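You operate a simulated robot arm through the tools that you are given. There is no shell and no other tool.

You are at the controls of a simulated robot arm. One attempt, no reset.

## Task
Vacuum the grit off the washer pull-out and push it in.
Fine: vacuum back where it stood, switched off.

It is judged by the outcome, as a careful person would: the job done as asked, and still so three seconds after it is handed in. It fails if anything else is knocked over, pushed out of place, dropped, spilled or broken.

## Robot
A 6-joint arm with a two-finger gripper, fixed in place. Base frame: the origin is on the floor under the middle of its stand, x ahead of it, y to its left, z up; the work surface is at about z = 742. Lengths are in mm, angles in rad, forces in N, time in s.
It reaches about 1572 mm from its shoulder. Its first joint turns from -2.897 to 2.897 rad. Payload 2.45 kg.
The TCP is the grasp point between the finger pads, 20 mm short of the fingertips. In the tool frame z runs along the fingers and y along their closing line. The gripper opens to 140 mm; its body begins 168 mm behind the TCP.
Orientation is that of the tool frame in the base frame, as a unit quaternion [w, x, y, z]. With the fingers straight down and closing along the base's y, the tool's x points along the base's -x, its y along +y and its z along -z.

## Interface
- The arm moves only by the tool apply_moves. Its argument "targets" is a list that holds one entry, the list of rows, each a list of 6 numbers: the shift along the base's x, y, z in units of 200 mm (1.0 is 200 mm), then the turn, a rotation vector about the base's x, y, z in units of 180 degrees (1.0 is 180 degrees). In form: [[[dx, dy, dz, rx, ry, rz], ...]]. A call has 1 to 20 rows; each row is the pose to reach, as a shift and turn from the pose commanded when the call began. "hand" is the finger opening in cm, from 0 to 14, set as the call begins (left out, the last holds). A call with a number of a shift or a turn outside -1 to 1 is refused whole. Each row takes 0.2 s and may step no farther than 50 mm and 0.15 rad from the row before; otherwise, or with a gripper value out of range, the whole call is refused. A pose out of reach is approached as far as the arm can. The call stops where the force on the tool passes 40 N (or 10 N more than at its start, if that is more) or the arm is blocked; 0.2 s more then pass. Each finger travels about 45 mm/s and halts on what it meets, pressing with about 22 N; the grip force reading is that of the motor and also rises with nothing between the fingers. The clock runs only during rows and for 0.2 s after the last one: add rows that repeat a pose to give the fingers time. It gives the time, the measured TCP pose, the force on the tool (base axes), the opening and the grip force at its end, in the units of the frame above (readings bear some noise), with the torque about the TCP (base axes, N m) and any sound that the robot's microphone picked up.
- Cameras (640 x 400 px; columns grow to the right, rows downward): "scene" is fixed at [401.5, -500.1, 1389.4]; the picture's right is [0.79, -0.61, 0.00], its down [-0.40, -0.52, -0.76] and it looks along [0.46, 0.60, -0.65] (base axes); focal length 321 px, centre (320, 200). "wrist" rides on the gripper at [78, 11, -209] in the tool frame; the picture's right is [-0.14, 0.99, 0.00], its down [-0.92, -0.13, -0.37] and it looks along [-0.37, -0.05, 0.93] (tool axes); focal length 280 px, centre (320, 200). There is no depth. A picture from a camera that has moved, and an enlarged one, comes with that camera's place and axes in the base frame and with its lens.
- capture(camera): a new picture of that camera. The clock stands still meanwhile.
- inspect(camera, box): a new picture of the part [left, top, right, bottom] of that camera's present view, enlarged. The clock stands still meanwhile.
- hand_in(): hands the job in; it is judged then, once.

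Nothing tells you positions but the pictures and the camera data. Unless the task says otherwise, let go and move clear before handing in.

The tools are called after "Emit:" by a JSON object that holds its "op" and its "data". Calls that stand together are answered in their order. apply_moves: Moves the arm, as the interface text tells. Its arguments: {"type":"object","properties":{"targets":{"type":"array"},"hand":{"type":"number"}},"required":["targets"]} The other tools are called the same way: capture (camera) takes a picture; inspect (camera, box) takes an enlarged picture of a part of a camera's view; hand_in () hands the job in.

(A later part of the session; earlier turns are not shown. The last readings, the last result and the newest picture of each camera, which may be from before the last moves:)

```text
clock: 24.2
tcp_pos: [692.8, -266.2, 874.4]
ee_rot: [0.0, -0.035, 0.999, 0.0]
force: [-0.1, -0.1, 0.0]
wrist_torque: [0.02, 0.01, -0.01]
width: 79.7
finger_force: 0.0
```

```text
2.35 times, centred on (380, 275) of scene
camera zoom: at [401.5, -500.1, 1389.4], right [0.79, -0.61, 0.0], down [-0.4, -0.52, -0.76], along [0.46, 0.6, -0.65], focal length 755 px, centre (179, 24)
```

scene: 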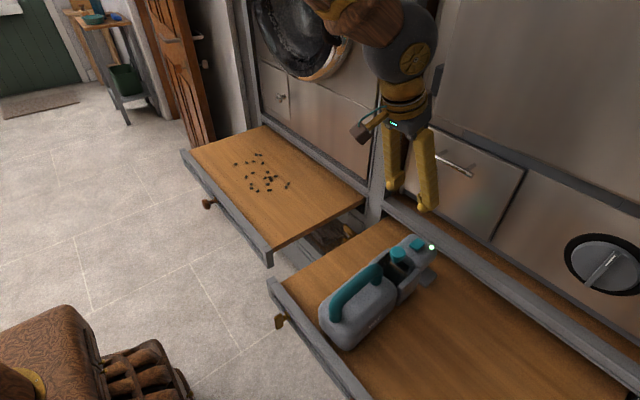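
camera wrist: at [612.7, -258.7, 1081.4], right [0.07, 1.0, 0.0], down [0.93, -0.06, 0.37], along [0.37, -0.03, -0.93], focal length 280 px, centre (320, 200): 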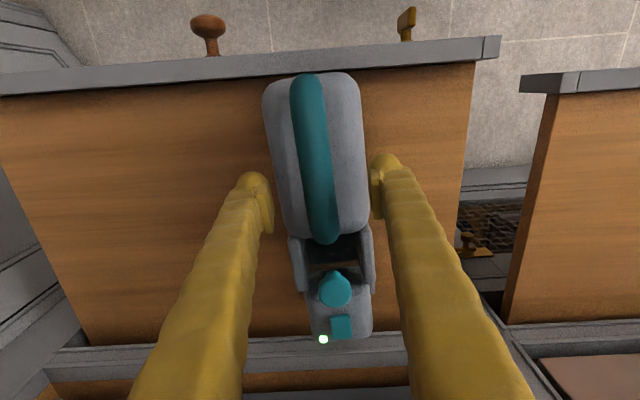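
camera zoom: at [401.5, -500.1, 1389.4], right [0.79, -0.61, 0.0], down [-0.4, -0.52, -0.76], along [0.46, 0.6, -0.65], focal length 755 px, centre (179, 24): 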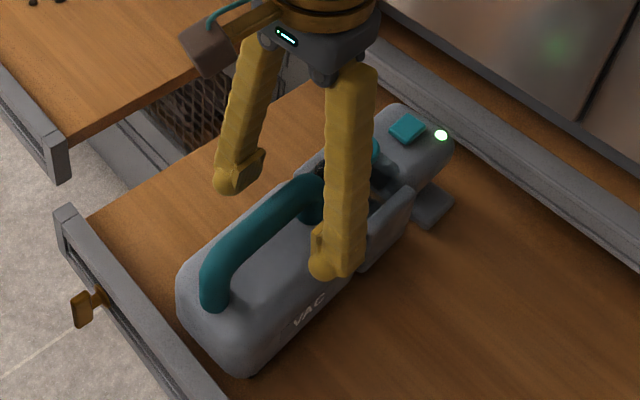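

The pads straddle the bar at the right height. Closing the grip now.

Emit:
{"op": "apply_moves", "data": {"targets": [[[0, 0, 0, 0, 0, 0], [0, 0, 0, 0, 0, 0], [0, 0, 0, 0, 0, 0], [0, 0, 0, 0, 0, 0], [0, 0, 0, 0, 0, 0], [0, 0, 0, 0, 0, 0]]], "hand": 0}}

Emit:
{"op": "inspect", "data": {"camera": "scene", "box": [300, 190, 460, 360]}}

Emit:
{"op": "capture", "data": {"camera": "wrist"}}

```text
clock: 25.6
tcp_pos: [692.0, -264.1, 873.0]
ee_rot: [0.0, -0.036, 0.999, 0.0]
force: [0.4, 1.5, -0.7]
wrist_torque: [-0.01, -0.08, -0.11]
width: 20.9
finger_force: 22.1
```

```text
2.35 times, centred on (380, 275) of scene
camera zoom: at [401.5, -500.1, 1389.4], right [0.79, -0.61, 0.0], down [-0.4, -0.52, -0.76], along [0.46, 0.6, -0.65], focal length 755 px, centre (179, 24)
```

zoom: 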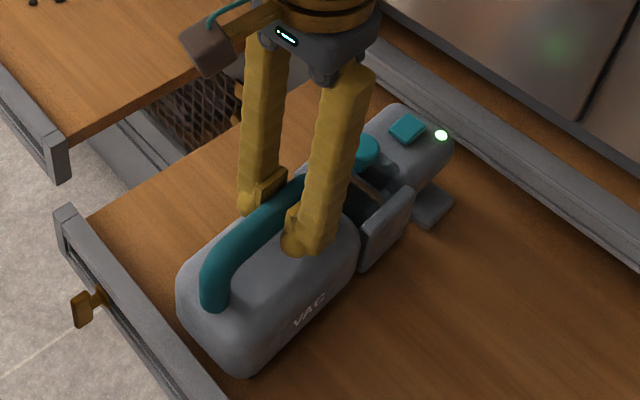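

```text
taken
camera wrist: at [612.8, -258.7, 1081.6], right [0.07, 1.0, 0.0], down [0.93, -0.06, 0.37], along [0.37, -0.03, -0.93], focal length 280 px, centre (320, 200)
```

wrist: 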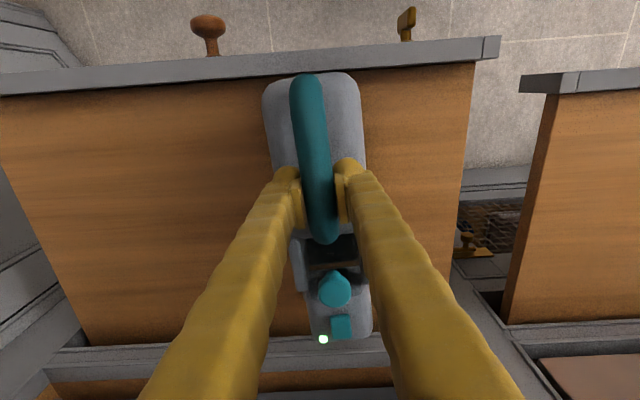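

The grip is firm at 20.9 mm and the vacuum hasn't shifted. I'll lift a few millimetres to read weight and balance.

Emit:
{"op": "apply_moves", "data": {"targets": [[[0, 0, 0.01, 0, 0, 0], [0, 0, 0.02, 0, 0, 0], [0, 0, 0.04, 0, 0, 0], [0, 0, 0.04, 0, 0, 0]]]}}

Emit:
{"op": "inspect", "data": {"camera": "scene", "box": [300, 190, 460, 360]}}

```text
clock: 26.6
tcp_pos: [692.8, -265.6, 881.5]
ee_rot: [0.0, -0.035, 0.999, 0.001]
force: [0.1, 0.8, -7.4]
wrist_torque: [0.03, 0.38, -0.01]
width: 20.9
finger_force: 21.9
```

```text
2.35 times, centred on (380, 275) of scene
camera zoom: at [401.5, -500.1, 1389.4], right [0.79, -0.61, 0.0], down [-0.4, -0.52, -0.76], along [0.46, 0.6, -0.65], focal length 755 px, centre (179, 24)
```

zoom: 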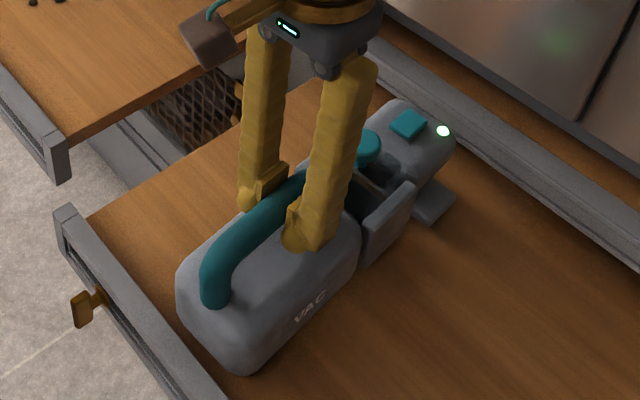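

Emit:
{"op": "apply_moves", "data": {"targets": [[[0, 0, 0.03, 0, 0, 0], [0, 0, 0.06, 0, 0, 0], [0, 0, 0.1, 0, 0, 0], [0, 0, 0.1, 0, 0, 0]]]}}

Emit:
{"op": "inspect", "data": {"camera": "scene", "box": [300, 190, 460, 360]}}

Emit:
{"op": "capture", "data": {"camera": "wrist"}}

```text
clock: 27.6
tcp_pos: [692.7, -265.2, 902.1]
ee_rot: [0.0, -0.035, 0.999, 0.0]
force: [-0.8, -0.2, -7.3]
wrist_torque: [0.0, 0.36, 0.0]
width: 21.1
finger_force: 21.9
```

```text
2.35 times, centred on (380, 275) of scene
camera zoom: at [401.5, -500.1, 1389.4], right [0.79, -0.61, 0.0], down [-0.4, -0.52, -0.76], along [0.46, 0.6, -0.65], focal length 755 px, centre (179, 24)
```

zoom: 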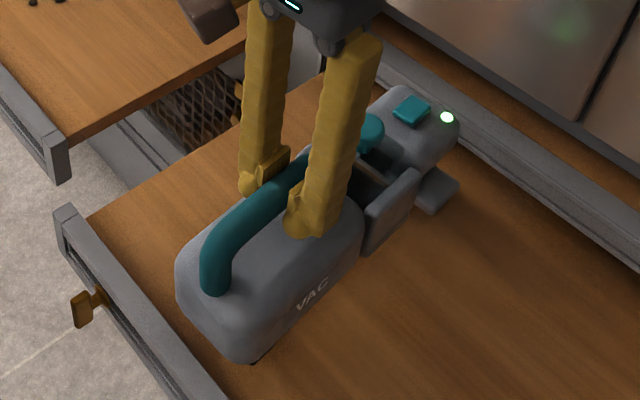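

```text
taken
camera wrist: at [612.1, -259.0, 1108.7], right [0.07, 1.0, 0.0], down [0.93, -0.06, 0.37], along [0.37, -0.03, -0.93], focal length 280 px, centre (320, 200)
```

wrist: 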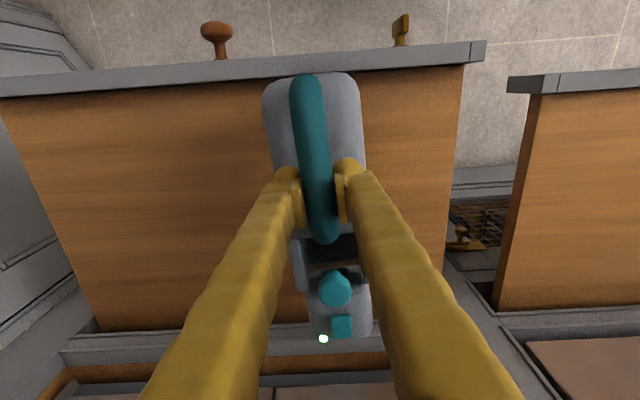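

The vacuum is held rigidly: 7.4 N weight, with no slip or pitch change in the wrist view. Before crossing over, I'll check the washer board's front lip height and look at the grit closely.

Emit:
{"op": "inspect", "data": {"camera": "scene", "box": [245, 215, 305, 275]}}

Emit:
{"op": "inspect", "data": {"camera": "scene", "box": [225, 145, 305, 200]}}

Emit:
{"op": "inspect", "data": {"camera": "scene", "box": [370, 205, 450, 295]}}

```text
6.67 times, centred on (275, 245) of scene
camera zoom: at [401.5, -500.1, 1389.4], right [0.79, -0.61, 0.0], down [-0.4, -0.52, -0.76], along [0.46, 0.6, -0.65], focal length 2140 px, centre (620, -100)
```

zoom: 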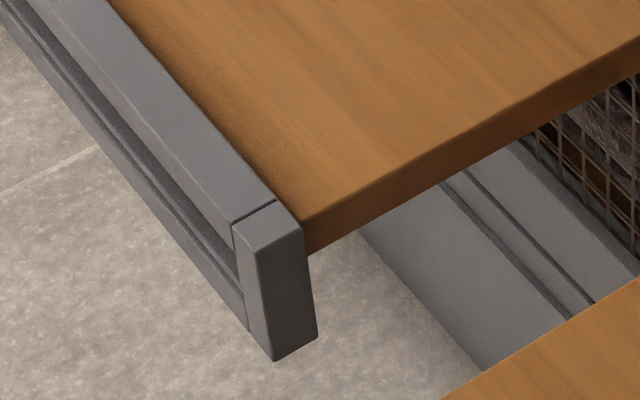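

```text
7.27 times, centred on (265, 172) of scene
camera zoom: at [401.5, -500.1, 1389.4], right [0.79, -0.61, 0.0], down [-0.4, -0.52, -0.76], along [0.46, 0.6, -0.65], focal length 2334 px, centre (720, 400)
```

zoom: 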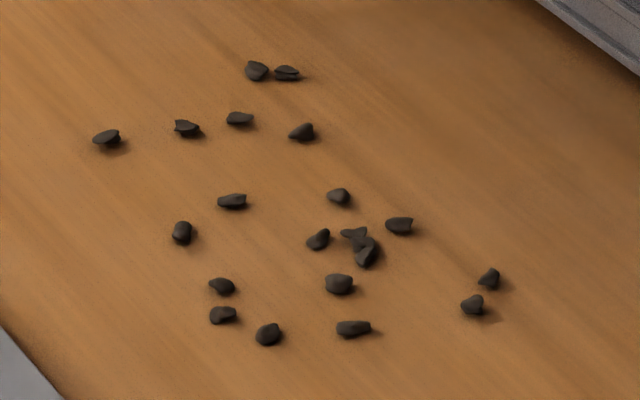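

```text
4.44 times, centred on (410, 250) of scene
camera zoom: at [401.5, -500.1, 1389.4], right [0.79, -0.61, 0.0], down [-0.4, -0.52, -0.76], along [0.46, 0.6, -0.65], focal length 1427 px, centre (-80, -22)
```

zoom: 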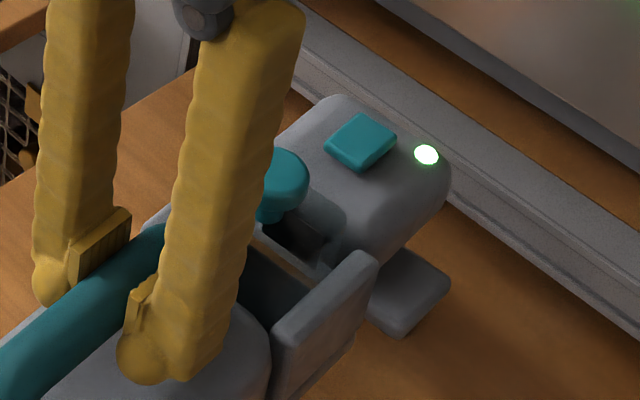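

The lip is practically flush with the board, and I mapped 20 grit pieces at x 719–840, y 214–444. The nozzle is about 187 mm ahead of the grip. I'll raise the vacuum and carry it gently toward +y over the washer board.

Emit:
{"op": "apply_moves", "data": {"targets": [[[0, 0, 0.06, 0, 0, 0], [0, 0, 0.13, 0, 0, 0], [0, 0.04, 0.17, 0, 0, 0], [0, 0.12, 0.18, 0, 0, 0], [0, 0.24, 0.18, 0, 0, 0], [0, 0.38, 0.18, 0, 0, 0], [0, 0.53, 0.18, 0, 0, 0], [0, 0.68, 0.18, 0, 0, 0], [0, 0.82, 0.18, 0, 0, 0], [0, 0.92, 0.18, 0, 0, 0], [0, 0.98, 0.18, 0, 0, 0], [0, 1.0, 0.18, 0, 0, 0]]]}}

Emit:
{"op": "capture", "data": {"camera": "wrist"}}

Emit:
{"op": "capture", "data": {"camera": "scene"}}

```text
clock: 30.2
tcp_pos: [691.5, -66.3, 936.3]
ee_rot: [0.0, -0.035, 0.999, 0.0]
force: [0.7, -0.9, -7.1]
wrist_torque: [-0.04, 0.38, 0.0]
width: 20.9
finger_force: 22.2
```

```text
taken
camera wrist: at [612.0, -60.5, 1145.1], right [0.07, 1.0, 0.0], down [0.93, -0.06, 0.37], along [0.37, -0.03, -0.93], focal length 280 px, centre (320, 200)
```

wrist: 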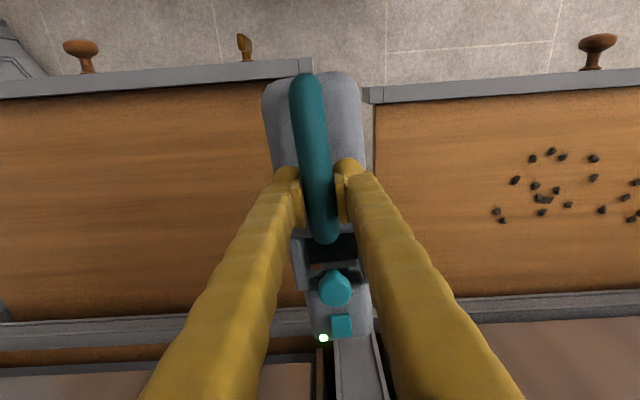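

```text
taken
```

scene: 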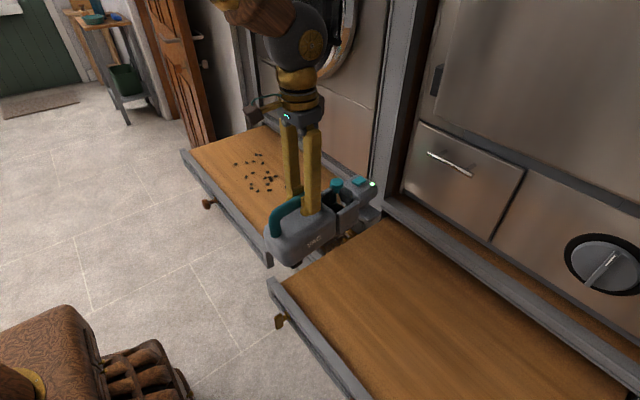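

Emit:
{"op": "inspect", "data": {"camera": "scene", "box": [255, 160, 395, 280]}}

Emit:
{"op": "inspect", "data": {"camera": "scene", "box": [320, 170, 390, 250]}}

```text
3.33 times, centred on (325, 220) of scene
camera zoom: at [401.5, -500.1, 1389.4], right [0.79, -0.61, 0.0], down [-0.4, -0.52, -0.76], along [0.46, 0.6, -0.65], focal length 1070 px, centre (303, 133)
```

zoom: 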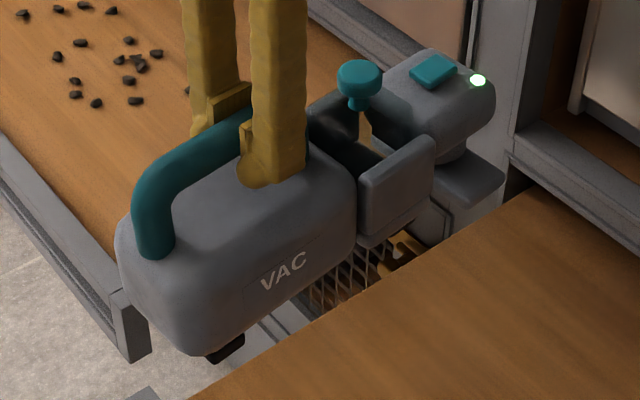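

```text
5.00 times, centred on (355, 210) of scene
camera zoom: at [401.5, -500.1, 1389.4], right [0.79, -0.61, 0.0], down [-0.4, -0.52, -0.76], along [0.46, 0.6, -0.65], focal length 1605 px, centre (145, 150)
```

zoom: 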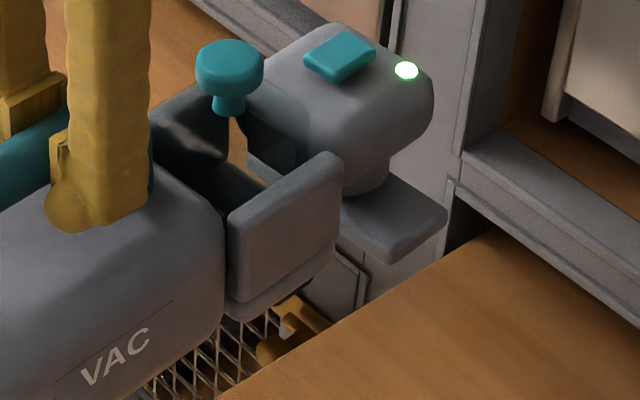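

The vacuum travels steadily with an unobstructed path. I'll continue to the first pass line, with the nozzle at y ≈ 235 behind the grit at x ≈ 870.

Emit:
{"op": "apply_moves", "data": {"targets": [[[0, 0.04, 0, 0, 0, 0], [0, 0.12, 0, 0, 0, 0], [0, 0.24, 0, 0, 0, 0], [0, 0.38, 0, 0, 0, 0], [0, 0.53, 0, 0, 0, 0], [0, 0.68, 0, 0, 0, 0], [0, 0.83, 0, 0, 0, 0], [0, 0.98, 0, 0, 0, 0]]]}}

Emit:
{"op": "apply_moves", "data": {"targets": [[[0, 0.13, 0, 0, 0, 0], [0, 0.25, 0, 0, 0, 0], [0, 0.35, 0, 0, 0, 0], [0, 0.41, 0, 0, 0, 0], [0, 0.43, -0.03, 0, 0, 0], [0, 0.43, -0.08, 0, 0, 0], [0, 0.43, -0.12, 0, 0, 0], [0, 0.43, -0.14, 0, 0, 0]]]}}

Emit:
{"op": "capture", "data": {"camera": "wrist"}}

Emit:
{"op": "capture", "data": {"camera": "scene"}}

Emit:
{"op": "inspect", "data": {"camera": "scene", "box": [200, 90, 340, 220]}}

```text
clock: 32.0
tcp_pos: [691.6, 130.4, 937.5]
ee_rot: [0.0, -0.035, 0.999, 0.0]
force: [0.0, -1.1, -7.7]
wrist_torque: [-0.02, 0.36, -0.02]
width: 20.8
finger_force: 22.4
```

```text
clock: 33.8
tcp_pos: [690.9, 216.0, 908.5]
ee_rot: [0.0, -0.036, 0.999, 0.0]
force: [0.2, -0.1, -7.0]
wrist_torque: [-0.03, 0.38, -0.03]
width: 21.0
finger_force: 21.3
```

```text
taken
camera wrist: at [611.5, 222.7, 1116.0], right [0.07, 1.0, 0.0], down [0.93, -0.06, 0.37], along [0.37, -0.03, -0.93], focal length 280 px, centre (320, 200)
```

wrist: 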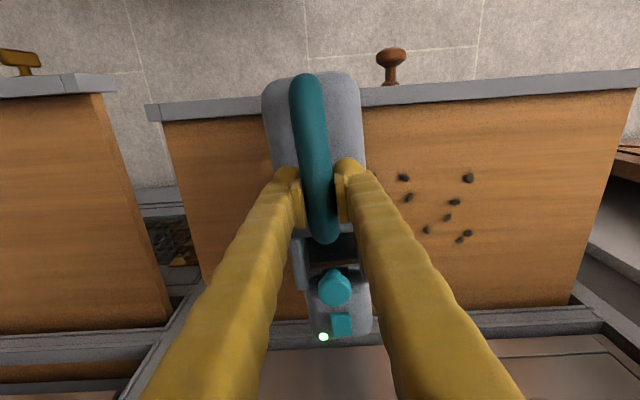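

```text
taken
```

scene: 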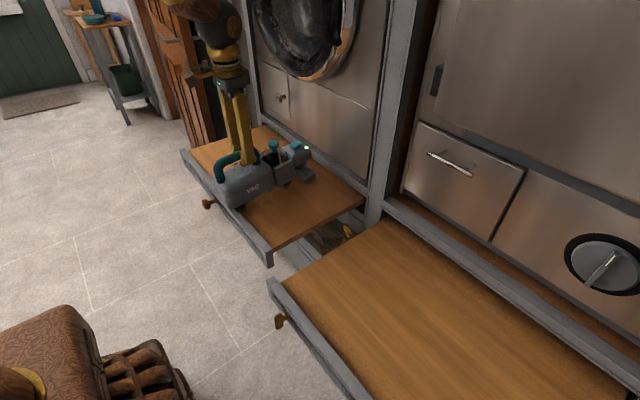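

```text
3.08 times, centred on (270, 155) of scene
camera zoom: at [401.5, -500.1, 1389.4], right [0.79, -0.61, 0.0], down [-0.4, -0.52, -0.76], along [0.46, 0.6, -0.65], focal length 988 px, centre (474, 338)
```

zoom: 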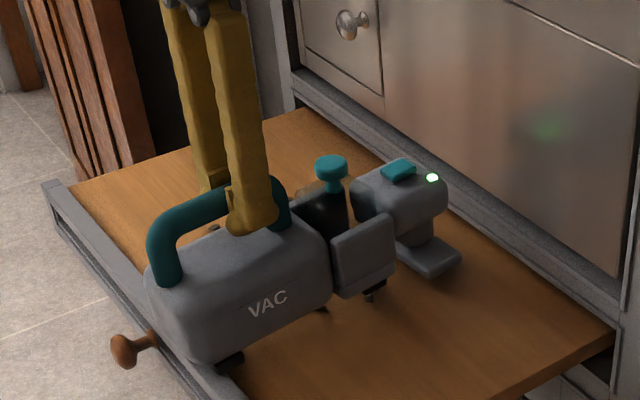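

Emit:
{"op": "inspect", "data": {"camera": "scene", "box": [255, 130, 310, 190]}}

Emit:
{"op": "inspect", "data": {"camera": "scene", "box": [210, 140, 310, 225]}}

```text
6.67 times, centred on (282, 160) of scene
camera zoom: at [401.5, -500.1, 1389.4], right [0.79, -0.61, 0.0], down [-0.4, -0.52, -0.76], along [0.46, 0.6, -0.65], focal length 2140 px, centre (570, 467)
```

zoom: 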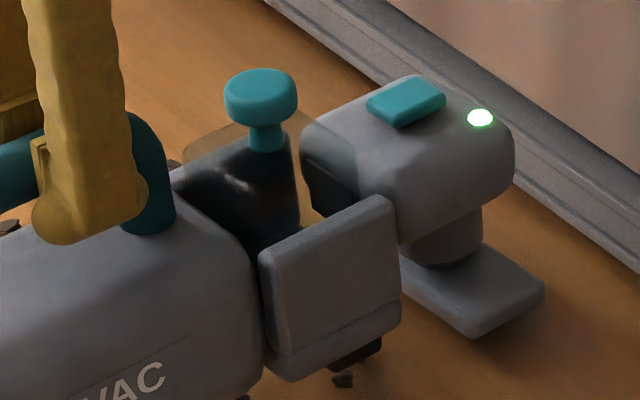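

```text
4.71 times, centred on (260, 182) of scene
camera zoom: at [401.5, -500.1, 1389.4], right [0.79, -0.61, 0.0], down [-0.4, -0.52, -0.76], along [0.46, 0.6, -0.65], focal length 1510 px, centre (602, 282)
```

zoom: 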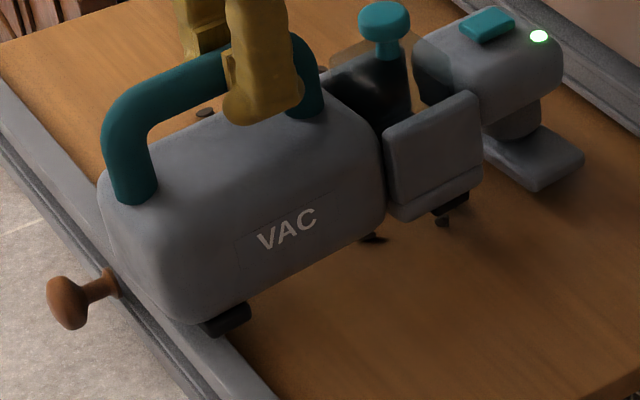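

The vacuum's nozzle is now clear of the board by about 36 mm. I'll lower to about 10 mm clearance and sweep back slowly over the nearest grit as a test.

Emit:
{"op": "apply_moves", "data": {"targets": [[[0, 0, -0.05, 0, 0, 0], [0, 0, -0.1, 0, 0, 0], [0, 0, -0.13, 0, 0, 0], [-0.05, 0, -0.13, 0, 0, 0], [-0.11, 0, -0.13, 0, 0, 0], [-0.17, 0, -0.13, 0, 0, 0], [-0.23, 0, -0.13, 0, 0, 0], [-0.29, 0, -0.13, 0, 0, 0], [-0.33, 0, -0.13, 0, 0, 0]]]}}

Emit:
{"op": "inspect", "data": {"camera": "scene", "box": [200, 120, 320, 220]}}

Emit:
{"op": "capture", "data": {"camera": "wrist"}}

```text
clock: 35.8
tcp_pos: [624.0, 217.0, 882.6]
ee_rot: [0.0, -0.034, 0.999, 0.0]
force: [-0.4, 0.3, -8.2]
wrist_torque: [-0.03, 0.4, 0.01]
width: 20.4
finger_force: 22.4
```

```text
4.00 times, centred on (260, 170) of scene
camera zoom: at [401.5, -500.1, 1389.4], right [0.79, -0.61, 0.0], down [-0.4, -0.52, -0.76], along [0.46, 0.6, -0.65], focal length 1284 px, centre (560, 320)
```

zoom: 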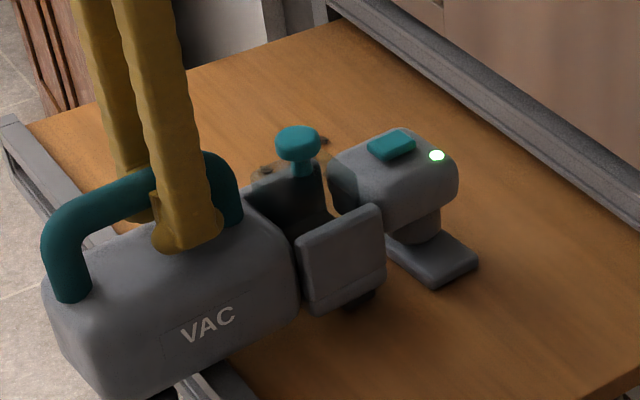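

```text
taken
camera wrist: at [544.5, 222.3, 1090.6], right [0.07, 1.0, 0.0], down [0.93, -0.06, 0.37], along [0.37, -0.03, -0.93], focal length 280 px, centre (320, 200)
```

wrist: 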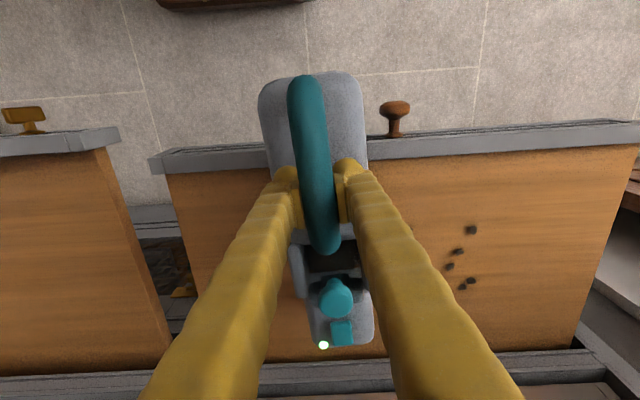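

The vacuum appears to have shifted slightly in the wrist view compared with before. I'll zoom in on the grip and the nozzle before going on.

Emit:
{"op": "inspect", "data": {"camera": "wrist", "box": [230, 60, 410, 360]}}

Emit:
{"op": "inspect", "data": {"camera": "scene", "box": [260, 145, 330, 205]}}

Emit:
{"op": "inspect", "data": {"camera": "scene", "box": [200, 180, 280, 250]}}

```text
1.33 times, centred on (320, 210) of wrist
camera zoom: at [544.5, 222.3, 1090.6], right [0.07, 1.0, 0.0], down [0.93, -0.06, 0.37], along [0.37, -0.03, -0.93], focal length 374 px, centre (320, 187)
```

zoom: 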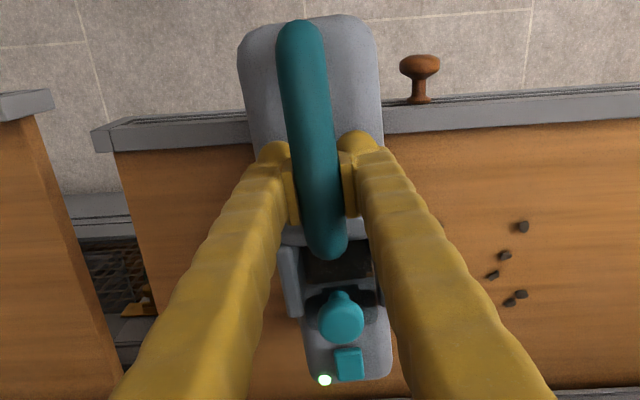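

```text
6.67 times, centred on (295, 175) of scene
camera zoom: at [401.5, -500.1, 1389.4], right [0.79, -0.61, 0.0], down [-0.4, -0.52, -0.76], along [0.46, 0.6, -0.65], focal length 2140 px, centre (487, 367)
```

zoom: 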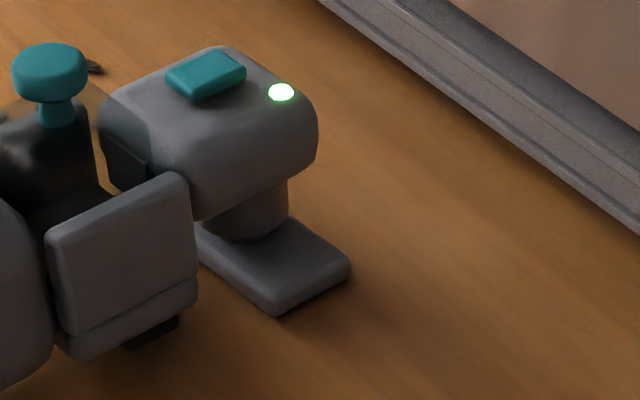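

```text
5.71 times, centred on (240, 215) of scene
camera zoom: at [401.5, -500.1, 1389.4], right [0.79, -0.61, 0.0], down [-0.4, -0.52, -0.76], along [0.46, 0.6, -0.65], focal length 1834 px, centre (777, 114)
```

zoom: 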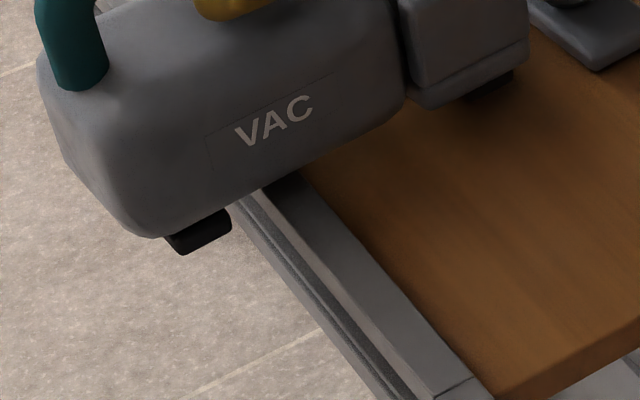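

The wrist view suggests the vacuum moved up in the grip. I'll return to the exact pose before this sweep so I can compare pictures directly, and see whether the two nearest grit pieces are gone.

Emit:
{"op": "apply_moves", "data": {"targets": [[[0, 0, 0.04, 0, 0, 0], [0, 0, 0.1, 0, 0, 0], [0.05, 0, 0.13, 0, 0, 0], [0.13, 0, 0.13, 0, 0, 0], [0.21, 0, 0.13, 0, 0, 0], [0.29, 0, 0.13, 0, 0, 0], [0.33, 0, 0.13, 0, 0, 0]]]}}

Emit:
{"op": "capture", "data": {"camera": "wrist"}}

Emit:
{"op": "inspect", "data": {"camera": "scene", "box": [210, 140, 310, 225]}}

Emit:
{"op": "inspect", "data": {"camera": "scene", "box": [255, 130, 310, 190]}}

```text
clock: 37.4
tcp_pos: [691.3, 217.1, 907.7]
ee_rot: [0.0, -0.034, 0.999, 0.0]
force: [-0.4, 0.0, -6.4]
wrist_torque: [-0.03, 0.36, 0.03]
width: 20.4
finger_force: 22.1
```

```text
taken
camera wrist: at [611.8, 222.6, 1116.6], right [0.07, 1.0, 0.0], down [0.93, -0.06, 0.37], along [0.37, -0.03, -0.93], focal length 280 px, centre (320, 200)
```

wrist: 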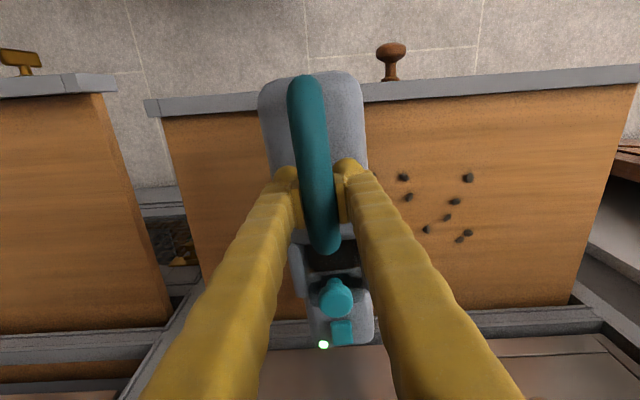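

```text
4.71 times, centred on (260, 182) of scene
camera zoom: at [401.5, -500.1, 1389.4], right [0.79, -0.61, 0.0], down [-0.4, -0.52, -0.76], along [0.46, 0.6, -0.65], focal length 1510 px, centre (602, 282)
```

zoom: 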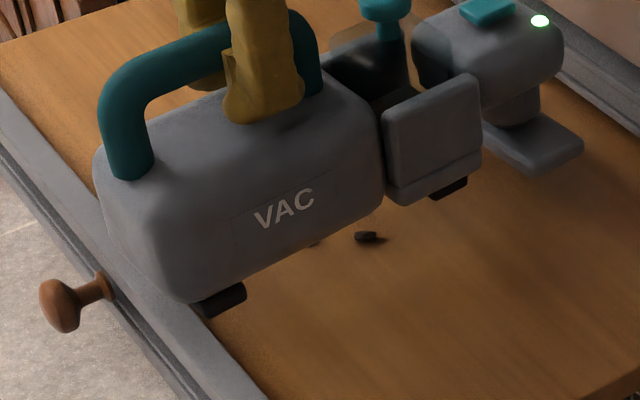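

```text
6.67 times, centred on (282, 160) of scene
camera zoom: at [401.5, -500.1, 1389.4], right [0.79, -0.61, 0.0], down [-0.4, -0.52, -0.76], along [0.46, 0.6, -0.65], focal length 2140 px, centre (570, 467)
```

zoom: 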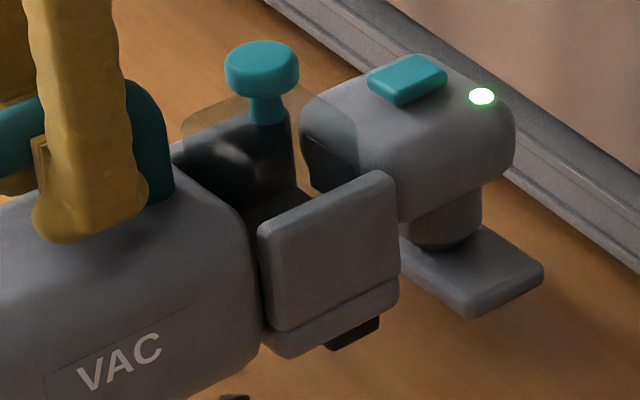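

The comparison shows two things. The two nearest grit pieces are gone, so suction works. The vacuum also rode up about 14 mm in the grip, because the washer board sits roughly 15–25 mm higher than the other one. I'll sweep this line again a few millimetres above contact height, slowly, from x 870 back to x 695.

Emit:
{"op": "apply_moves", "data": {"targets": [[[-0.04, 0, -0.05, 0, 0, 0], [-0.09, 0, -0.09, 0, 0, 0], [-0.15, 0, -0.1, 0, 0, 0], [-0.22, 0, -0.1, 0, 0, 0], [-0.29, 0, -0.1, 0, 0, 0], [-0.36, 0, -0.1, 0, 0, 0], [-0.43, 0, -0.1, 0, 0, 0], [-0.49, 0, -0.1, 0, 0, 0], [-0.55, 0, -0.1, 0, 0, 0], [-0.61, 0, -0.1, 0, 0, 0], [-0.67, 0, -0.1, 0, 0, 0], [-0.73, 0, -0.1, 0, 0, 0], [-0.79, 0, -0.1, 0, 0, 0], [-0.85, 0, -0.1, 0, 0, 0], [-0.89, 0, -0.1, 0, 0, 0]]]}}

Emit:
{"op": "capture", "data": {"camera": "wrist"}}

Emit:
{"op": "inspect", "data": {"camera": "scene", "box": [190, 120, 330, 240]}}

```text
clock: 40.6
tcp_pos: [513.1, 217.1, 888.0]
ee_rot: [0.001, -0.034, 0.999, 0.0]
force: [-0.3, -0.1, -7.0]
wrist_torque: [0.0, 0.36, 0.0]
width: 20.5
finger_force: 22.0
```

```text
taken
camera wrist: at [433.5, 222.8, 1096.3], right [0.07, 1.0, 0.0], down [0.93, -0.06, 0.37], along [0.37, -0.03, -0.93], focal length 280 px, centre (320, 200)
```

wrist: 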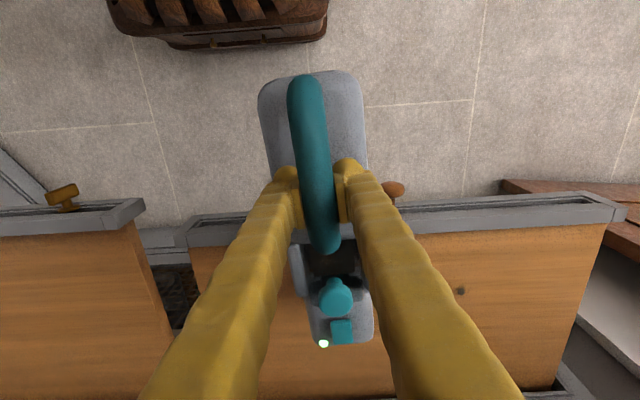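

```text
3.33 times, centred on (260, 180) of scene
camera zoom: at [401.5, -500.1, 1389.4], right [0.79, -0.61, 0.0], down [-0.4, -0.52, -0.76], along [0.46, 0.6, -0.65], focal length 1070 px, centre (520, 267)
```

zoom: 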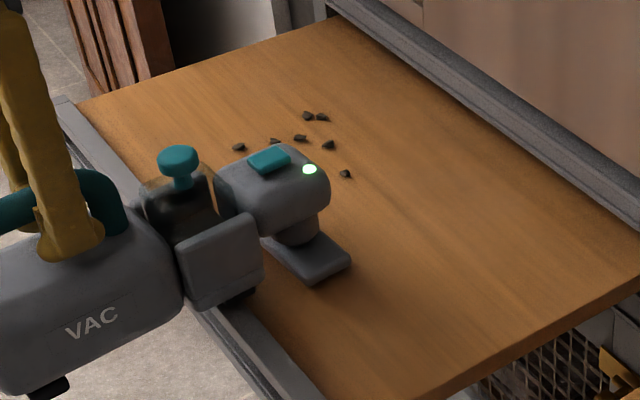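

That pass worked very well: a wide swath is clean and only pieces at larger y remain. Next I'll lift slightly, shift to y ≈ 320 and sweep forward.

Emit:
{"op": "apply_moves", "data": {"targets": [[[0, 0.03, 0.06, 0, 0, 0], [0, 0.12, 0.08, 0, 0, 0], [0, 0.23, 0.08, 0, 0, 0], [0, 0.34, 0.08, 0, 0, 0], [0, 0.41, 0.08, 0, 0, 0], [0, 0.43, 0.05, 0, 0, 0], [0, 0.43, 0.0, 0, 0, 0], [0.05, 0.43, 0, 0, 0, 0], [0.11, 0.43, 0, 0, 0, 0], [0.17, 0.43, 0, 0, 0, 0], [0.23, 0.43, 0, 0, 0, 0], [0.3, 0.43, 0, 0, 0, 0], [0.37, 0.43, 0, 0, 0, 0], [0.44, 0.43, 0, 0, 0, 0], [0.51, 0.43, 0, 0, 0, 0], [0.58, 0.43, 0, 0, 0, 0], [0.65, 0.43, 0, 0, 0, 0], [0.72, 0.43, 0, 0, 0, 0], [0.76, 0.43, 0, 0, 0, 0]]]}}

Emit:
{"op": "capture", "data": {"camera": "wrist"}}

Emit:
{"op": "inspect", "data": {"camera": "scene", "box": [190, 110, 330, 230]}}

```text
clock: 44.6
tcp_pos: [664.5, 301.3, 887.5]
ee_rot: [0.0, -0.034, 0.999, -0.001]
force: [-0.6, 0.1, -7.0]
wrist_torque: [-0.04, 0.36, 0.01]
width: 20.5
finger_force: 22.0
```

```text
taken
camera wrist: at [584.8, 308.8, 1096.1], right [0.07, 1.0, 0.0], down [0.93, -0.06, 0.37], along [0.37, -0.03, -0.93], focal length 280 px, centre (320, 200)
```

wrist: 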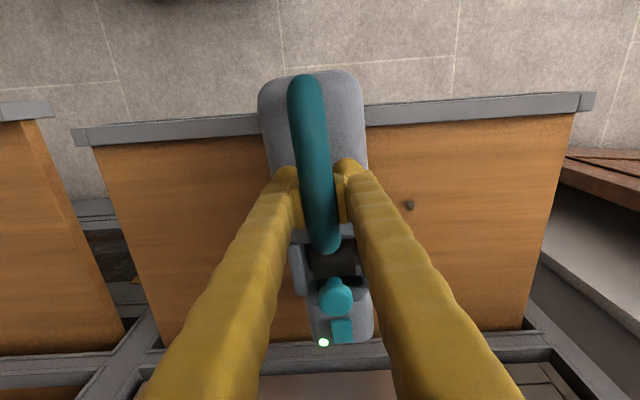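

```text
3.33 times, centred on (260, 170) of scene
camera zoom: at [401.5, -500.1, 1389.4], right [0.79, -0.61, 0.0], down [-0.4, -0.52, -0.76], along [0.46, 0.6, -0.65], focal length 1070 px, centre (520, 300)
```

zoom: 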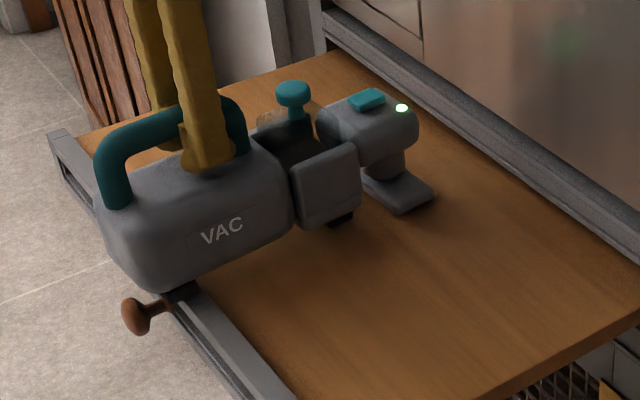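

The middle swath is clear too. Last pass: shift to y ≈ 405 and sweep back.

Emit:
{"op": "apply_moves", "data": {"targets": [[[0.05, 0.03, 0.06, 0, 0, 0], [0.1, 0.12, 0.08, 0, 0, 0], [0.1, 0.23, 0.08, 0, 0, 0], [0.1, 0.34, 0.08, 0, 0, 0], [0.1, 0.41, 0.08, 0, 0, 0], [0.1, 0.43, 0.05, 0, 0, 0], [0.1, 0.43, 0.0, 0, 0, 0], [0.05, 0.43, 0, 0, 0, 0], [-0.02, 0.43, 0, 0, 0, 0], [-0.09, 0.43, 0, 0, 0, 0], [-0.16, 0.43, 0, 0, 0, 0], [-0.23, 0.43, 0, 0, 0, 0], [-0.3, 0.43, 0, 0, 0, 0], [-0.37, 0.43, 0, 0, 0, 0], [-0.44, 0.43, 0, 0, 0, 0], [-0.51, 0.43, 0, 0, 0, 0], [-0.58, 0.43, 0, 0, 0, 0], [-0.65, 0.43, 0, 0, 0, 0], [-0.72, 0.43, 0, 0, 0, 0], [-0.74, 0.43, 0, 0, 0, 0]]]}}

Emit:
{"op": "capture", "data": {"camera": "wrist"}}

Emit:
{"op": "inspect", "data": {"camera": "scene", "box": [170, 110, 330, 240]}}

```text
clock: 48.8
tcp_pos: [517.0, 389.9, 889.3]
ee_rot: [0.0, -0.035, 0.999, -0.001]
force: [-0.7, -0.1, -6.2]
wrist_torque: [-0.03, 0.36, 0.01]
width: 20.4
finger_force: 21.8
```

```text
taken
camera wrist: at [437.0, 395.5, 1096.4], right [0.07, 1.0, 0.0], down [0.93, -0.06, 0.37], along [0.37, -0.03, -0.93], focal length 280 px, centre (320, 200)
```

wrist: 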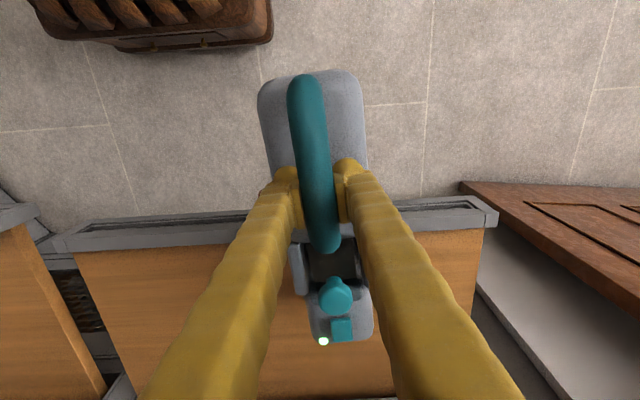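

```text
3.08 times, centred on (250, 175) of scene
camera zoom: at [401.5, -500.1, 1389.4], right [0.79, -0.61, 0.0], down [-0.4, -0.52, -0.76], along [0.46, 0.6, -0.65], focal length 988 px, centre (535, 277)
```

zoom: 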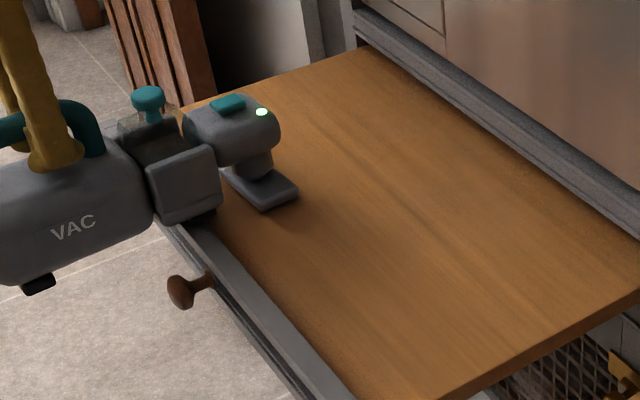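

The visible board looks clean. I'll raise the vacuum and check the rest of the board for leftover grit.

Emit:
{"op": "apply_moves", "data": {"targets": [[[0, 0, 0.06, 0, 0, 0], [0, 0, 0.16, 0, 0, 0], [0, -0.03, 0.26, 0, 0, 0], [0, -0.12, 0.32, 0, 0, 0], [0, -0.25, 0.34, 0, 0, 0], [0, -0.4, 0.34, 0, 0, 0], [0, -0.55, 0.34, 0, 0, 0], [0, -0.7, 0.34, 0, 0, 0], [0, -0.85, 0.34, 0, 0, 0], [0, -0.95, 0.34, 0, 0, 0], [0, -1.0, 0.34, 0, 0, 0]]]}}

Emit:
{"op": "inspect", "data": {"camera": "scene", "box": [170, 110, 330, 240]}}

Emit:
{"op": "capture", "data": {"camera": "wrist"}}

```text
clock: 51.2
tcp_pos: [517.1, 187.7, 956.0]
ee_rot: [0.001, -0.035, 0.999, 0.0]
force: [0.5, -0.2, -7.3]
wrist_torque: [-0.03, 0.35, 0.0]
width: 20.3
finger_force: 21.8
```

```text
3.08 times, centred on (250, 175) of scene
camera zoom: at [401.5, -500.1, 1389.4], right [0.79, -0.61, 0.0], down [-0.4, -0.52, -0.76], along [0.46, 0.6, -0.65], focal length 988 px, centre (535, 277)
```

zoom: 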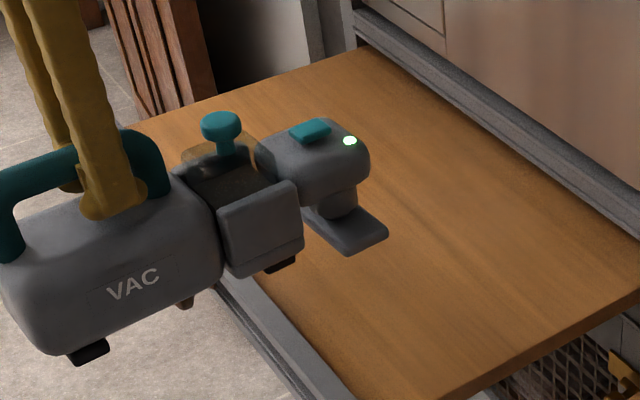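

```text
taken
camera wrist: at [436.7, 194.6, 1164.9], right [0.07, 1.0, 0.0], down [0.93, -0.06, 0.37], along [0.37, -0.03, -0.93], focal length 280 px, centre (320, 200)
```

wrist: 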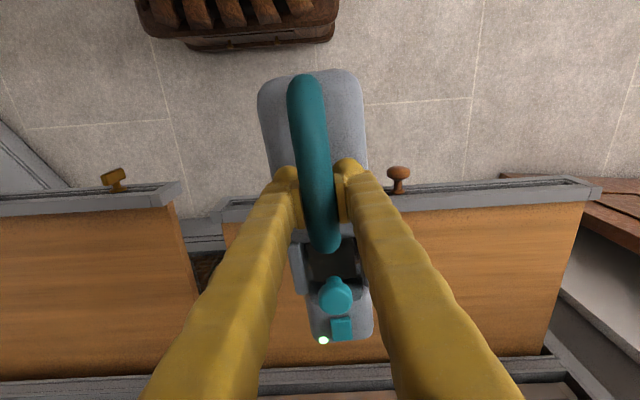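

The board looks clean so far. I'll carry the vacuum back toward its own board, returning along the same route at height.

Emit:
{"op": "apply_moves", "data": {"targets": [[[0.04, -0.04, 0, 0, 0, 0], [0.12, -0.12, 0, 0, 0, 0], [0.22, -0.22, 0, 0, 0, 0], [0.32, -0.33, 0, 0, 0, 0], [0.42, -0.44, 0, 0, 0, 0], [0.52, -0.55, 0, 0, 0, 0], [0.62, -0.66, 0, 0, 0, 0], [0.72, -0.77, 0, 0, 0, 0], [0.8, -0.87, 0, 0, 0, 0], [0.85, -0.95, 0, 0, 0, 0], [0.87, -1.0, 0, 0, 0, 0]]]}}

Emit:
{"op": "inspect", "data": {"camera": "scene", "box": [170, 110, 330, 240]}}

Emit:
{"op": "capture", "data": {"camera": "scene"}}

```text
clock: 53.6
tcp_pos: [692.7, -11.8, 956.8]
ee_rot: [0.0, -0.035, 0.999, 0.0]
force: [0.9, -0.6, -8.1]
wrist_torque: [-0.04, 0.37, -0.02]
width: 20.5
finger_force: 21.9
```

```text
3.08 times, centred on (250, 175) of scene
camera zoom: at [401.5, -500.1, 1389.4], right [0.79, -0.61, 0.0], down [-0.4, -0.52, -0.76], along [0.46, 0.6, -0.65], focal length 988 px, centre (535, 277)
```

zoom: 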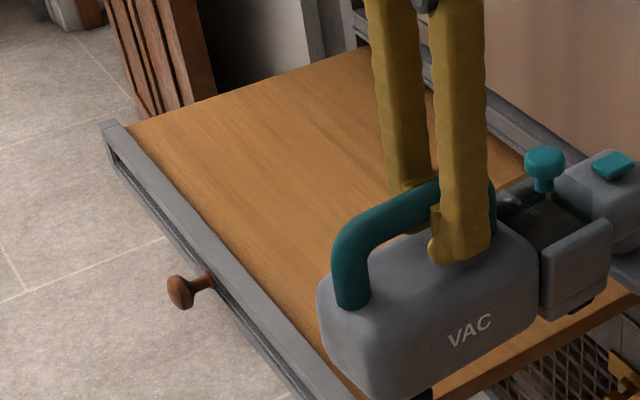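

```text
taken
```

scene: 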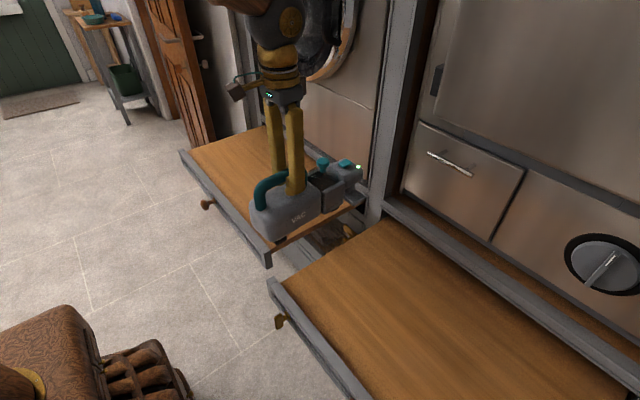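

The washer board is clear in every visible part. I'll continue to the vacuum's original spot, 254 mm more toward −y.

Emit:
{"op": "apply_moves", "data": {"targets": [[[0, -0.04, 0, 0, 0, 0], [0, -0.12, 0, 0, 0, 0], [0, -0.24, 0, 0, 0, 0], [0, -0.38, 0, 0, 0, 0], [0, -0.53, 0, 0, 0, 0], [0, -0.68, 0, 0, 0, 0], [0, -0.83, 0, 0, 0, 0], [0, -0.98, 0, 0, 0, 0]]]}}

Emit:
{"op": "apply_moves", "data": {"targets": [[[0, -0.11, 0, 0, 0, 0], [0, -0.2, 0, 0, 0, 0], [0, -0.26, 0, 0, 0, 0], [0, -0.29, -0.04, 0, 0, 0], [0, -0.29, -0.12, 0, 0, 0], [0, -0.29, -0.2, 0, 0, 0], [0, -0.29, -0.25, 0, 0, 0], [0, -0.29, -0.28, 0, 0, 0]]]}}

Emit:
{"op": "inspect", "data": {"camera": "scene", "box": [310, 220, 450, 360]}}

Emit:
{"op": "inspect", "data": {"camera": "scene", "box": [170, 110, 330, 240]}}

Emit:
{"op": "capture", "data": {"camera": "wrist"}}

```text
clock: 55.4
tcp_pos: [689.0, -207.9, 957.0]
ee_rot: [0.0, -0.035, 0.999, 0.0]
force: [1.1, -0.6, -7.0]
wrist_torque: [-0.05, 0.33, 0.01]
width: 20.2
finger_force: 22.7
```

```text
clock: 57.2
tcp_pos: [690.1, -265.3, 901.8]
ee_rot: [0.0, -0.035, 0.999, 0.0]
force: [0.6, -0.1, -7.1]
wrist_torque: [-0.03, 0.34, 0.03]
width: 20.7
finger_force: 22.1
```

```text
2.86 times, centred on (380, 290) of scene
camera zoom: at [401.5, -500.1, 1389.4], right [0.79, -0.61, 0.0], down [-0.4, -0.52, -0.76], along [0.46, 0.6, -0.65], focal length 917 px, centre (149, -57)
```

zoom: 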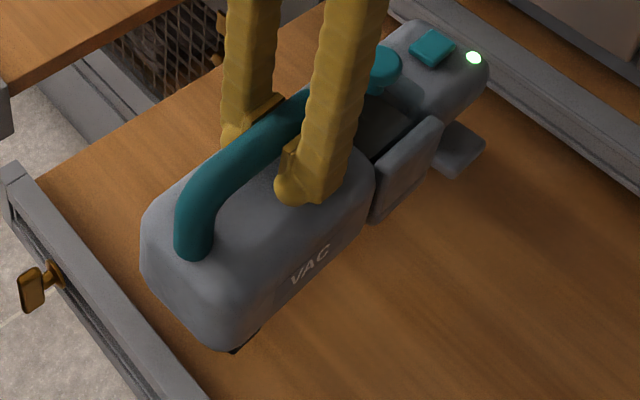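

```text
3.08 times, centred on (250, 175) of scene
camera zoom: at [401.5, -500.1, 1389.4], right [0.79, -0.61, 0.0], down [-0.4, -0.52, -0.76], along [0.46, 0.6, -0.65], focal length 988 px, centre (535, 277)
```

zoom: 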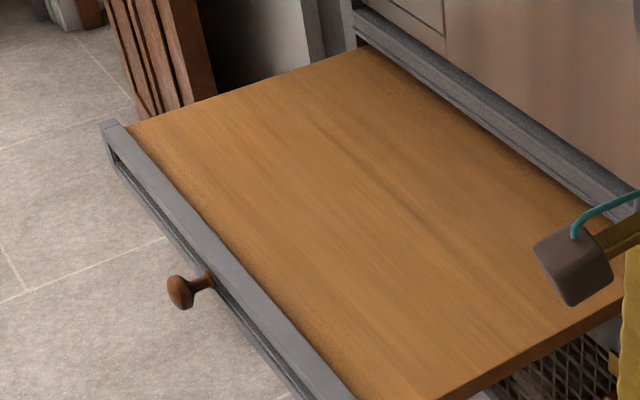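

```text
taken
camera wrist: at [610.8, -260.0, 1108.8], right [0.07, 1.0, 0.0], down [0.93, -0.06, 0.37], along [0.37, -0.03, -0.93], focal length 280 px, centre (320, 200)
```

wrist: 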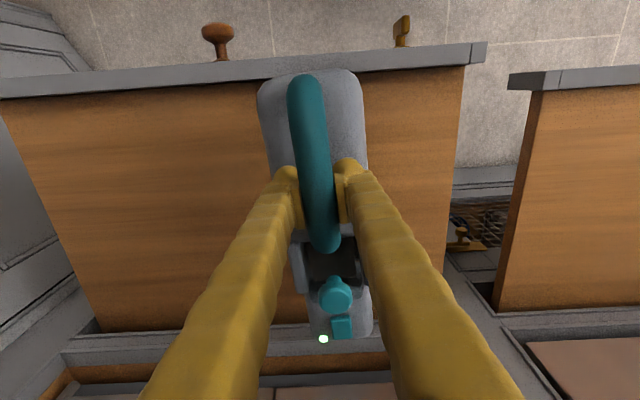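

The washer board is completely clean and the vacuum is right above its old place. I'll compare with the original view in detail before lowering.

Emit:
{"op": "inspect", "data": {"camera": "scene", "box": [380, 225, 450, 300]}}

Emit:
{"op": "inspect", "data": {"camera": "scene", "box": [300, 190, 460, 360]}}

```text
5.33 times, centred on (415, 262) of scene
camera zoom: at [401.5, -500.1, 1389.4], right [0.79, -0.61, 0.0], down [-0.4, -0.52, -0.76], along [0.46, 0.6, -0.65], focal length 1712 px, centre (-187, -133)
```

zoom: 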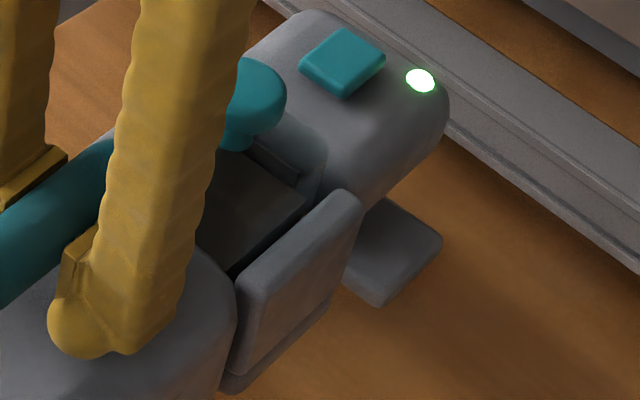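

```text
2.35 times, centred on (380, 275) of scene
camera zoom: at [401.5, -500.1, 1389.4], right [0.79, -0.61, 0.0], down [-0.4, -0.52, -0.76], along [0.46, 0.6, -0.65], focal length 755 px, centre (179, 24)
```

zoom: 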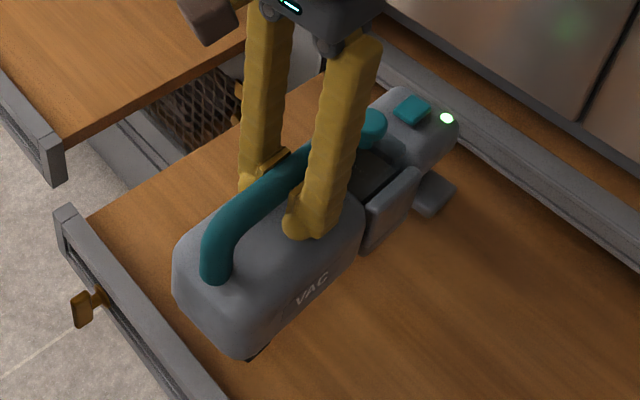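

The vacuum has drooped nose-down about 2.6° in the grip, with the rear about 13 mm high relative to the front. I'll tilt the gripper back by that amount to level it, and lower partway.

Emit:
{"op": "apply_moves", "data": {"targets": [[[0, 0, 0, 0, -0.007, 0], [0, 0, 0, 0, -0.0145, 0], [0, 0, -0.05, 0, -0.0145, 0], [0, 0, -0.1, 0, -0.0145, 0]]]}}

Emit:
{"op": "inspect", "data": {"camera": "scene", "box": [300, 190, 460, 360]}}

Emit:
{"op": "inspect", "data": {"camera": "scene", "box": [310, 220, 450, 360]}}

```text
clock: 58.2
tcp_pos: [691.7, -265.0, 880.5]
ee_rot: [0.023, -0.035, 0.999, -0.001]
force: [0.4, 0.1, -6.9]
wrist_torque: [-0.05, 0.34, -0.02]
width: 20.5
finger_force: 22.0
```

```text
2.35 times, centred on (380, 275) of scene
camera zoom: at [401.5, -500.1, 1389.4], right [0.79, -0.61, 0.0], down [-0.4, -0.52, -0.76], along [0.46, 0.6, -0.65], focal length 755 px, centre (179, 24)
```

zoom: 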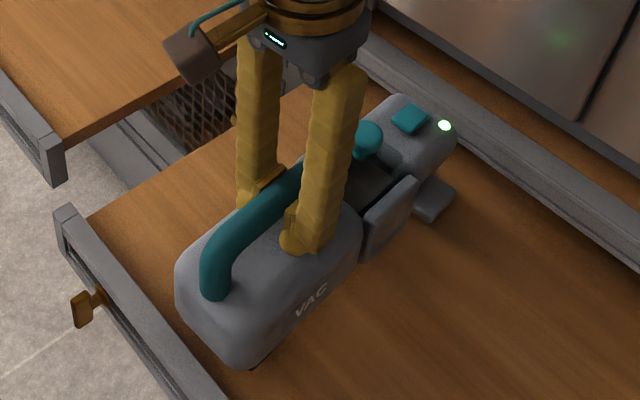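

```text
2.86 times, centred on (380, 290) of scene
camera zoom: at [401.5, -500.1, 1389.4], right [0.79, -0.61, 0.0], down [-0.4, -0.52, -0.76], along [0.46, 0.6, -0.65], focal length 917 px, centre (149, -57)
```

zoom: 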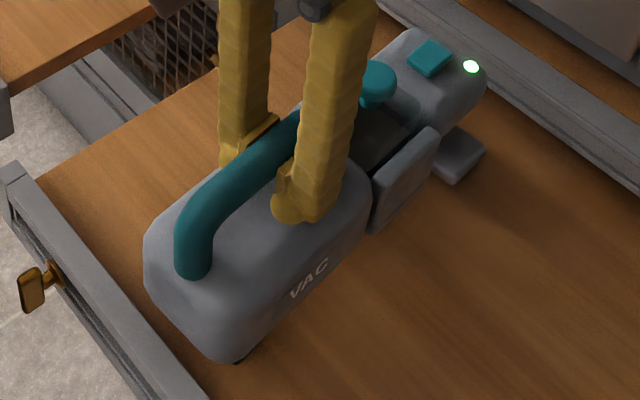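

Emit:
{"op": "apply_moves", "data": {"targets": [[[0, 0, -0.02, 0, -0.004, 0], [0, 0, -0.04, 0, -0.004, 0], [0, 0, -0.05, 0, -0.004, 0]]]}}

Emit:
{"op": "inspect", "data": {"camera": "scene", "box": [300, 190, 460, 360]}}

```text
clock: 59.0
tcp_pos: [691.4, -264.7, 870.5]
ee_rot: [0.029, -0.035, 0.999, 0.0]
force: [-0.4, -0.3, -6.4]
wrist_torque: [0.0, 0.38, 0.02]
width: 20.3
finger_force: 21.5
```

```text
2.35 times, centred on (380, 275) of scene
camera zoom: at [401.5, -500.1, 1389.4], right [0.79, -0.61, 0.0], down [-0.4, -0.52, -0.76], along [0.46, 0.6, -0.65], focal length 755 px, centre (179, 24)
```

zoom: 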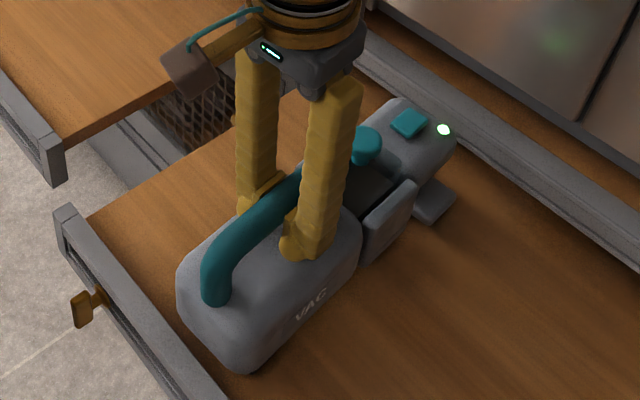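

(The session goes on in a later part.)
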